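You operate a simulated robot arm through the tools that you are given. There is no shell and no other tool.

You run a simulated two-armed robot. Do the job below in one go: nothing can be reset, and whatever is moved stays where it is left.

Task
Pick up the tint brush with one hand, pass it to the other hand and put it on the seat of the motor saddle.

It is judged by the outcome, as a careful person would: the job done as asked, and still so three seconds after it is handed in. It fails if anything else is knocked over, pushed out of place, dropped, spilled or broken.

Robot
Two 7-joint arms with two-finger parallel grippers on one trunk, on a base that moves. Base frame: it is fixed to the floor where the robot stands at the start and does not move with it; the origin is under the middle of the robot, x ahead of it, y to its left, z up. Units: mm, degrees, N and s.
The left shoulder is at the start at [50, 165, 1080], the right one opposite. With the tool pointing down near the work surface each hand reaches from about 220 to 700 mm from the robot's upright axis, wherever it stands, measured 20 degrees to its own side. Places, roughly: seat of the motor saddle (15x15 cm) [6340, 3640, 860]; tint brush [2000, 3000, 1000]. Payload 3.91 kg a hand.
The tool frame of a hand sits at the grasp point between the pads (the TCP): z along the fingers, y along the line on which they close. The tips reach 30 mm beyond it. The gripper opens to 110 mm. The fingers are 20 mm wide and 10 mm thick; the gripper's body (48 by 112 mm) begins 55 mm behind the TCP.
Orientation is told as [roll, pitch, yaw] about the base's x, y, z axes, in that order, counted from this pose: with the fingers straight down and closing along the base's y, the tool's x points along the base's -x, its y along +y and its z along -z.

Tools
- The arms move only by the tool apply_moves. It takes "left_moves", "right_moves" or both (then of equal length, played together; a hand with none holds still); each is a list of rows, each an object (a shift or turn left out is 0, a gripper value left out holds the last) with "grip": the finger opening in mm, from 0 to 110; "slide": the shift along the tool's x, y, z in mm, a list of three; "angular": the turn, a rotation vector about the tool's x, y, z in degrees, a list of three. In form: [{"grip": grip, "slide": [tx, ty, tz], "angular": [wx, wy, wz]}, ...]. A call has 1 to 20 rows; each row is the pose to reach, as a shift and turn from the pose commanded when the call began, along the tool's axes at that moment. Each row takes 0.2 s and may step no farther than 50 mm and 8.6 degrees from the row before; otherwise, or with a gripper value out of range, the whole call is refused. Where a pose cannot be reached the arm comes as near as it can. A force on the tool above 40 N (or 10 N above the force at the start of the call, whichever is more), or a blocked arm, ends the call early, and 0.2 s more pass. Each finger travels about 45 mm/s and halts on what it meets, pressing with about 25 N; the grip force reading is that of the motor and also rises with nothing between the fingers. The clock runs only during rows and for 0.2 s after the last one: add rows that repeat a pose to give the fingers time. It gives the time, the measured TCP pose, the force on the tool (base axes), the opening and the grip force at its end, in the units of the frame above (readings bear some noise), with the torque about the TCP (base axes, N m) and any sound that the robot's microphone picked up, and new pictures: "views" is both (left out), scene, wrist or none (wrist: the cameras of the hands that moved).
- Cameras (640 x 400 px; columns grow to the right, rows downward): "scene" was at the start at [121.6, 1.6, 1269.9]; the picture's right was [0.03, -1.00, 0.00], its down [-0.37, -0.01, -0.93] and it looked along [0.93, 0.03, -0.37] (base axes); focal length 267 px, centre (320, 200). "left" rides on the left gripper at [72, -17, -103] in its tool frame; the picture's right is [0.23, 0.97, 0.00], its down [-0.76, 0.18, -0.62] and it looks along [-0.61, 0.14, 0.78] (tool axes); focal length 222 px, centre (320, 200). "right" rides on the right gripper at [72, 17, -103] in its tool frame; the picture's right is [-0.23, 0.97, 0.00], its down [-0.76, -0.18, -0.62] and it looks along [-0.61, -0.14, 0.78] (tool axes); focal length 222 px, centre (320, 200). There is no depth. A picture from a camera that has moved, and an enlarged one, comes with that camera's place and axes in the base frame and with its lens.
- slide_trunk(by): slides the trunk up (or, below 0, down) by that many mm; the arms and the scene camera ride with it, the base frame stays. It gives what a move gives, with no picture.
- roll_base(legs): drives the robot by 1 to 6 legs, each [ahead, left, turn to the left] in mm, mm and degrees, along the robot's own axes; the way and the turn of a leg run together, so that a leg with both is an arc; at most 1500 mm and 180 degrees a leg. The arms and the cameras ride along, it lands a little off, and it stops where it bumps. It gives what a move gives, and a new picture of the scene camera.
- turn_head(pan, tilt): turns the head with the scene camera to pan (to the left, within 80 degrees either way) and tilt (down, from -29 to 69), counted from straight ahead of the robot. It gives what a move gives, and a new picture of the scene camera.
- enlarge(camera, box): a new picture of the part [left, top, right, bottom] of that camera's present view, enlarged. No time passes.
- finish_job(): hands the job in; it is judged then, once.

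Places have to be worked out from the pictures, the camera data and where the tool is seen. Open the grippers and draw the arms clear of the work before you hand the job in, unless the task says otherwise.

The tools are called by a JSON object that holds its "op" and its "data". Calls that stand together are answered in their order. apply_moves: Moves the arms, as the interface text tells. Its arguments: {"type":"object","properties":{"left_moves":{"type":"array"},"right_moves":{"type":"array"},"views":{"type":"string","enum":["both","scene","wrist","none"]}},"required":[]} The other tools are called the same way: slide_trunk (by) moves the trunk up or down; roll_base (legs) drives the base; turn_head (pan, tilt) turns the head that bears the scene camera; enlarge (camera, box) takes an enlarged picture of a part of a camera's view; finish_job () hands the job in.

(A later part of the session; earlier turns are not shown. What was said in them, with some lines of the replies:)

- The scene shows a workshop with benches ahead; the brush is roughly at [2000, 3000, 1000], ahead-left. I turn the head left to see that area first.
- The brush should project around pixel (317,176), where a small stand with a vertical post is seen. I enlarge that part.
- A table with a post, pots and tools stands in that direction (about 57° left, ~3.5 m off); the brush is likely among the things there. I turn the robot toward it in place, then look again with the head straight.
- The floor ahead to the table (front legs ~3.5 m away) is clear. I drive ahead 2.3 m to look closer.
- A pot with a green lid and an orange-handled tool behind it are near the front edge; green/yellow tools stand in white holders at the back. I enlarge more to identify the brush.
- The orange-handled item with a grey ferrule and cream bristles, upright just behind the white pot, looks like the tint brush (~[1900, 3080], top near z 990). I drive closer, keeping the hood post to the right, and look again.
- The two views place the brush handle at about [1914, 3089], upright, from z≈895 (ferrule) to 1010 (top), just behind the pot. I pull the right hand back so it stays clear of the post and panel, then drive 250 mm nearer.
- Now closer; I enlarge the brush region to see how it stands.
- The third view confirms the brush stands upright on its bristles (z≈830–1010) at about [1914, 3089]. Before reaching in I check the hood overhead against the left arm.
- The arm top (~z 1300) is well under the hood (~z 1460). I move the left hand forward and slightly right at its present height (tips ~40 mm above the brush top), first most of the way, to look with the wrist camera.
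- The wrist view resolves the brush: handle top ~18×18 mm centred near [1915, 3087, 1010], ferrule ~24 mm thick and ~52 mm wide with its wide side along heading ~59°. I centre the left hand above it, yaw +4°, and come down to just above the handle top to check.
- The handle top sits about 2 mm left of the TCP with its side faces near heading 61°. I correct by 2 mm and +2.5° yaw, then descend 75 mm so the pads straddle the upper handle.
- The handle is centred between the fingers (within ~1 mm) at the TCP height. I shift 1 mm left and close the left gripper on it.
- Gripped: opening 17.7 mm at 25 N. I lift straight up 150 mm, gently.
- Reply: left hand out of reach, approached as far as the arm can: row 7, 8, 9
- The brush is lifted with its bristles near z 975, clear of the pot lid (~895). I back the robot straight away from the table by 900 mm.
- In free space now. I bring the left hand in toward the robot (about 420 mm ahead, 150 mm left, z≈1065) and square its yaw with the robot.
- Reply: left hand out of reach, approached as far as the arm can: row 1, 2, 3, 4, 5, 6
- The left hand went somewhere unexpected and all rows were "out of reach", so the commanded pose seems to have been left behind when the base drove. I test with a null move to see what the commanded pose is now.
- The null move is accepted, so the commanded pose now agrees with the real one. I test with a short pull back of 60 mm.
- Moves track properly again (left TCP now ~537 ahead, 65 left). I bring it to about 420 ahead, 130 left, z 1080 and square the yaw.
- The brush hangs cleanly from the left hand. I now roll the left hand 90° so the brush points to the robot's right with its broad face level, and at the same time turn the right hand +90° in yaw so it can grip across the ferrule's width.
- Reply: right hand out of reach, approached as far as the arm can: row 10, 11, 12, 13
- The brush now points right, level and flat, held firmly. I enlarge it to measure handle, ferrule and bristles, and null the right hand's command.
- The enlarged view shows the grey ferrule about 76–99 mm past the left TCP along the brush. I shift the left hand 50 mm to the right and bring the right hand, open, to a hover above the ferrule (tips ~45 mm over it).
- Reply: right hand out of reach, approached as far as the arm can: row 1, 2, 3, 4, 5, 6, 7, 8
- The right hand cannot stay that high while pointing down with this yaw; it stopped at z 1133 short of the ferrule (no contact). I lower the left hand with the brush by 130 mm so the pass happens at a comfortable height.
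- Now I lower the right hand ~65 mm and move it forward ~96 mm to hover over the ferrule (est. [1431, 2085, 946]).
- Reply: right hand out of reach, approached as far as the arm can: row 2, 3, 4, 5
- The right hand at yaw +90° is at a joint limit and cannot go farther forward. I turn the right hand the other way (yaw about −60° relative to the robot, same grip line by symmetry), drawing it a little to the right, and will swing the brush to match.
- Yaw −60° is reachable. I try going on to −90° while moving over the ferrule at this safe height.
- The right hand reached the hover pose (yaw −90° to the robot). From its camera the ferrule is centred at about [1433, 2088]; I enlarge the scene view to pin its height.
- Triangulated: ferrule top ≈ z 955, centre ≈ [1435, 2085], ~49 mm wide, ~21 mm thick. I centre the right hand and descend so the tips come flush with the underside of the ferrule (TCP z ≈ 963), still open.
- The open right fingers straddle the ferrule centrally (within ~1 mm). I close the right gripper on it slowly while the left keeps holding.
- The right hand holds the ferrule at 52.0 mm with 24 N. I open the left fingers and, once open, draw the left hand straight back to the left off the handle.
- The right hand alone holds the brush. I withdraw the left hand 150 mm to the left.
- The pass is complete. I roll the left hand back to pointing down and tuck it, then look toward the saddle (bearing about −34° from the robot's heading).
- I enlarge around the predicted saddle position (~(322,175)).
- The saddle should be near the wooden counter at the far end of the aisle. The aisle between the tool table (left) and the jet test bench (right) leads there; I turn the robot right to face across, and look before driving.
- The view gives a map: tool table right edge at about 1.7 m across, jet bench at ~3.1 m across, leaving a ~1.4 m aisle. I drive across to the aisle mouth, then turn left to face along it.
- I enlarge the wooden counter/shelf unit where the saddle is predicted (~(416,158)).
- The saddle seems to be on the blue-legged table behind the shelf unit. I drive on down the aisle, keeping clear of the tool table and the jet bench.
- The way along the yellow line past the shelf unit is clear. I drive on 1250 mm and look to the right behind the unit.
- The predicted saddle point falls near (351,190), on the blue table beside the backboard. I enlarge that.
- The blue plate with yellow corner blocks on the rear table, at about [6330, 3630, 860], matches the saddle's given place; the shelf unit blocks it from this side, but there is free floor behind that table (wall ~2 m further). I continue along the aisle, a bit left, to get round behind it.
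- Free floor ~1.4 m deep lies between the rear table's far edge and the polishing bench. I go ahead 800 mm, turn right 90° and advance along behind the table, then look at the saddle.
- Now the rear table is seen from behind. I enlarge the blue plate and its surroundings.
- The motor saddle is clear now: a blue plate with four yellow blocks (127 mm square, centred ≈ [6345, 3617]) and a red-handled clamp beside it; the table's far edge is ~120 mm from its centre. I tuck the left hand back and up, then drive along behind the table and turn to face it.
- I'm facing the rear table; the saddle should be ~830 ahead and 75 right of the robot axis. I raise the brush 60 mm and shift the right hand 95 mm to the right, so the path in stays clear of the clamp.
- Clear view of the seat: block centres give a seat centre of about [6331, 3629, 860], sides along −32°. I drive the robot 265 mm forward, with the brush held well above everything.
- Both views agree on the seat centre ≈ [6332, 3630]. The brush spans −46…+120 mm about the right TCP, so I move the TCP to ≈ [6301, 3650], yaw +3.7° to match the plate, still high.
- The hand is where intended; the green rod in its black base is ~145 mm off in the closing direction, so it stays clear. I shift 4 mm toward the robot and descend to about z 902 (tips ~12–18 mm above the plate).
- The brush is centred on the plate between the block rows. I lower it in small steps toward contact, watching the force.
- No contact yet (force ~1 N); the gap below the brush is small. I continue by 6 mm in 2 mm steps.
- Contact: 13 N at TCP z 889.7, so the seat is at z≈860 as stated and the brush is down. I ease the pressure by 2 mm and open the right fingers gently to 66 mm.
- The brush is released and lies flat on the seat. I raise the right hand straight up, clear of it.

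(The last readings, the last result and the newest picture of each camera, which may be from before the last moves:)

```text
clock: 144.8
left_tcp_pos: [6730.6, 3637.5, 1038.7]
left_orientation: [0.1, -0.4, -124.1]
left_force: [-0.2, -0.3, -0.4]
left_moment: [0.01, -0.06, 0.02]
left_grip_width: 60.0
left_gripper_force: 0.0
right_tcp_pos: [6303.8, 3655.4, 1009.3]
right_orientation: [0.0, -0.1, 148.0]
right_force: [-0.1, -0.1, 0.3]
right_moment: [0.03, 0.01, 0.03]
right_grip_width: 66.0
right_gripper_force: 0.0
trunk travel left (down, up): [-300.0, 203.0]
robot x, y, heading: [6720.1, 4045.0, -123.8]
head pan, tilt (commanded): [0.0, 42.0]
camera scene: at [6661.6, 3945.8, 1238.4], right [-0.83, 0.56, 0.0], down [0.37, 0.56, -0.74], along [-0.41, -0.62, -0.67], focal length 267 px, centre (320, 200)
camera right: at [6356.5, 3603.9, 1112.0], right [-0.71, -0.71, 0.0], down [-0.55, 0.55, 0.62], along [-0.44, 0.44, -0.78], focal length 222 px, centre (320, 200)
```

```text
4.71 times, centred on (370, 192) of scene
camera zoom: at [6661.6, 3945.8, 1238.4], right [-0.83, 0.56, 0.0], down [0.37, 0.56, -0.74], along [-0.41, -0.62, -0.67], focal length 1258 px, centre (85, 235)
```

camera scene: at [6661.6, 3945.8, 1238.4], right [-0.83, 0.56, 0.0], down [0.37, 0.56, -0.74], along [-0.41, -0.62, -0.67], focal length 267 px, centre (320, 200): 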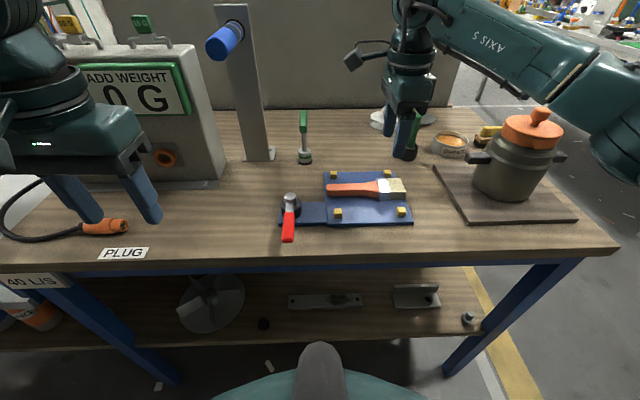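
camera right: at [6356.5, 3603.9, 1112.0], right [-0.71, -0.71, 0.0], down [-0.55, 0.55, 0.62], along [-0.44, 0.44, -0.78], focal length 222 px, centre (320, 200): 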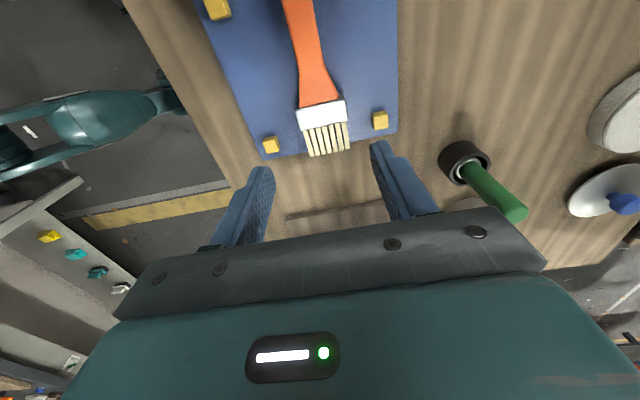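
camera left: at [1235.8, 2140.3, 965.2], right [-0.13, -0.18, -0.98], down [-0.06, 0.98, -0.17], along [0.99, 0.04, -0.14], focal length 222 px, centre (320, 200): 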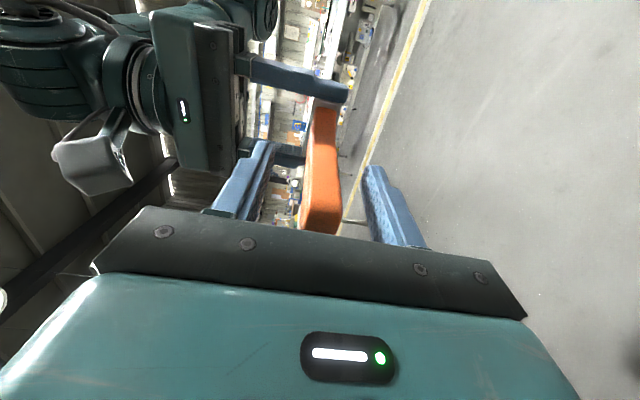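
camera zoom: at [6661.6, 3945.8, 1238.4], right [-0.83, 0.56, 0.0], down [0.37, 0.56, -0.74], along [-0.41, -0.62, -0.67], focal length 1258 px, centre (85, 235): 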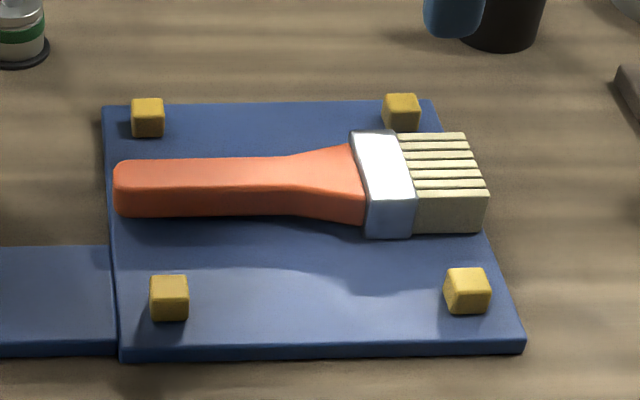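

The brush lies flat on the blue seat between the yellow blocks, nothing else disturbed. I draw the right hand back off the table area, open both grippers, then back the base away a little.

{"op": "apply_moves", "data": {"right_moves": [{"slide": [0, -35, -5]}, {"slide": [0, -75, -10]}, {"slide": [0, -115, -10]}, {"slide": [0, -145, -10]}, {"slide": [0, -145, -10], "grip": 110}, {"slide": [0, -145, -10], "grip": 110}, {"slide": [0, -145, -10], "grip": 110}], "views": "none"}}

{"op": "roll_base", "data": {"legs": [[-300, 0, 0]]}}

{"op": "apply_moves", "data": {"left_moves": [{"grip": 110}, {"grip": 110}, {"grip": 110}, {"grip": 110}], "views": "scene"}}

{"op": "enlarge", "data": {"camera": "scene", "box": [260, 60, 420, 160]}}

```text
clock: 146.4
left_tcp_pos: [6729.4, 3637.4, 1039.4]
left_orientation: [0.1, -0.4, -124.0]
left_force: [-1.2, 1.0, 0.2]
left_moment: [0.01, -0.02, 0.02]
left_grip_width: 60.1
left_gripper_force: 0.1
right_tcp_pos: [6380.3, 3777.8, 1020.1]
right_orientation: [0.0, -0.1, 148.1]
right_force: [0.0, -0.4, -0.6]
right_moment: [-0.02, 0.0, 0.02]
right_grip_width: 110.0
right_gripper_force: 0.0
trunk travel left (down, up): [-300.0, 203.0]
robot x, y, heading: [6725.7, 4041.6, -124.1]
head pan, tilt (commanded): [0.0, 42.0]
```

```text
clock: 148.5
left_tcp_pos: [6901.1, 3892.8, 1037.9]
left_orientation: [0.1, -0.4, -124.1]
left_force: [0.9, 0.6, -0.7]
left_moment: [-0.01, 0.01, -0.01]
left_grip_width: 60.1
left_gripper_force: 0.0
right_tcp_pos: [6551.1, 4034.6, 1020.1]
right_orientation: [0.0, 0.0, 148.0]
right_force: [0.4, 0.0, 0.1]
right_moment: [-0.03, 0.02, -0.01]
right_grip_width: 110.0
right_gripper_force: 0.1
trunk travel left (down, up): [-300.0, 203.0]
robot x, y, heading: [6896.9, 4292.9, -124.1]
head pan, tilt (commanded): [0.0, 42.0]
camera scene: at [6833.6, 4201.4, 1238.5], right [-0.83, 0.56, 0.0], down [0.37, 0.55, -0.74], along [-0.42, -0.62, -0.67], focal length 267 px, centre (320, 200)
```

scene: 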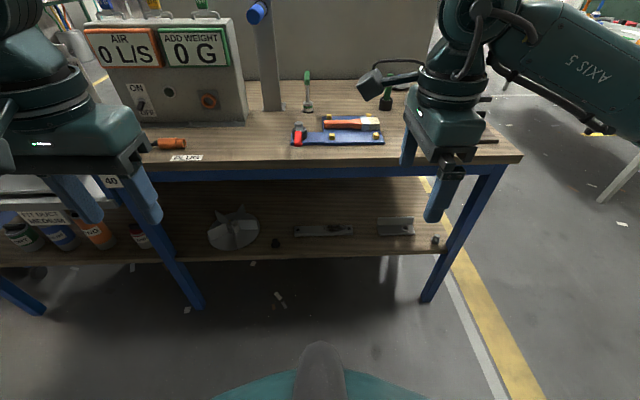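

```text
clock: 149.5
left_tcp_pos: [6900.6, 3893.0, 1038.6]
left_orientation: [0.2, -0.4, -124.1]
left_force: [-0.1, 0.6, -0.5]
left_moment: [-0.01, 0.0, 0.01]
left_grip_width: 110.0
left_gripper_force: 0.0
right_tcp_pos: [6551.9, 4034.2, 1020.1]
right_orientation: [0.0, 0.0, 148.0]
right_force: [0.2, -0.2, -0.1]
right_moment: [0.02, 0.0, -0.02]
right_grip_width: 109.9
right_gripper_force: 0.1
trunk travel left (down, up): [-300.0, 203.0]
robot x, y, heading: [6898.3, 4298.1, -124.1]
head pan, tilt (commanded): [0.0, 42.0]
camera scene: at [6833.4, 4201.1, 1238.5], right [-0.83, 0.56, 0.0], down [0.37, 0.55, -0.74], along [-0.42, -0.62, -0.67], focal length 267 px, centre (320, 200)
```

scene: 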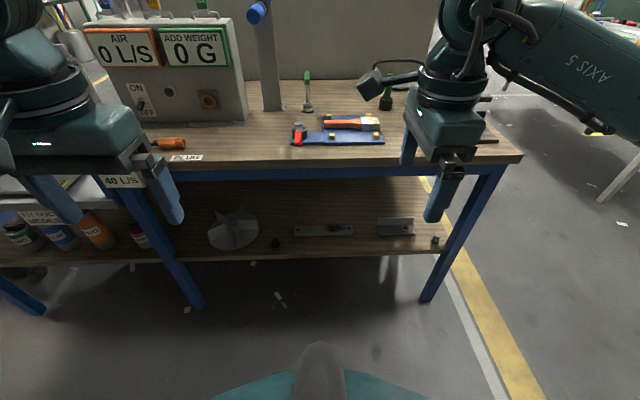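

```text
4.00 times, centred on (340, 110) of scene
camera zoom: at [6833.4, 4201.1, 1238.5], right [-0.83, 0.56, 0.0], down [0.37, 0.55, -0.74], along [-0.42, -0.62, -0.67], focal length 1070 px, centre (240, 560)
```

zoom: 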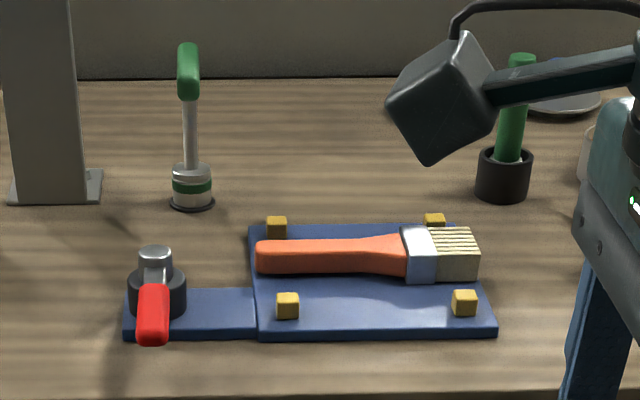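

The brush rests flat and still on the saddle's seat, both grippers are open and empty, and the arms are clear of the table. I hand the job in.

{"op": "finish_job", "data": {}}

```text
The job is handed in.
```

The tint brush is lying flat on the seat of the motor saddle, between its four yellow blocks. I picked it up with the left hand, passed it to the right in open floor space, and set it down from the far side of the table.

- **Which brush:** I took the orange-handled brush standing on the table by the white pot. It was the only brush near the place you gave, about 120 mm away. There is also a red-handled brush on the shelf above the wooden counter, which I left alone.
- **Fit on the seat:** The brush is about 165 mm long and nearly as long as the plate is wide. It is centred, and the bristle tips sit at or very slightly over one edge.
- **Other objects:** I saw nothing else touched, moved or knocked over in the pictures.

In the last pictures the brush was at rest, both grippers were open and the robot had backed away from the table.
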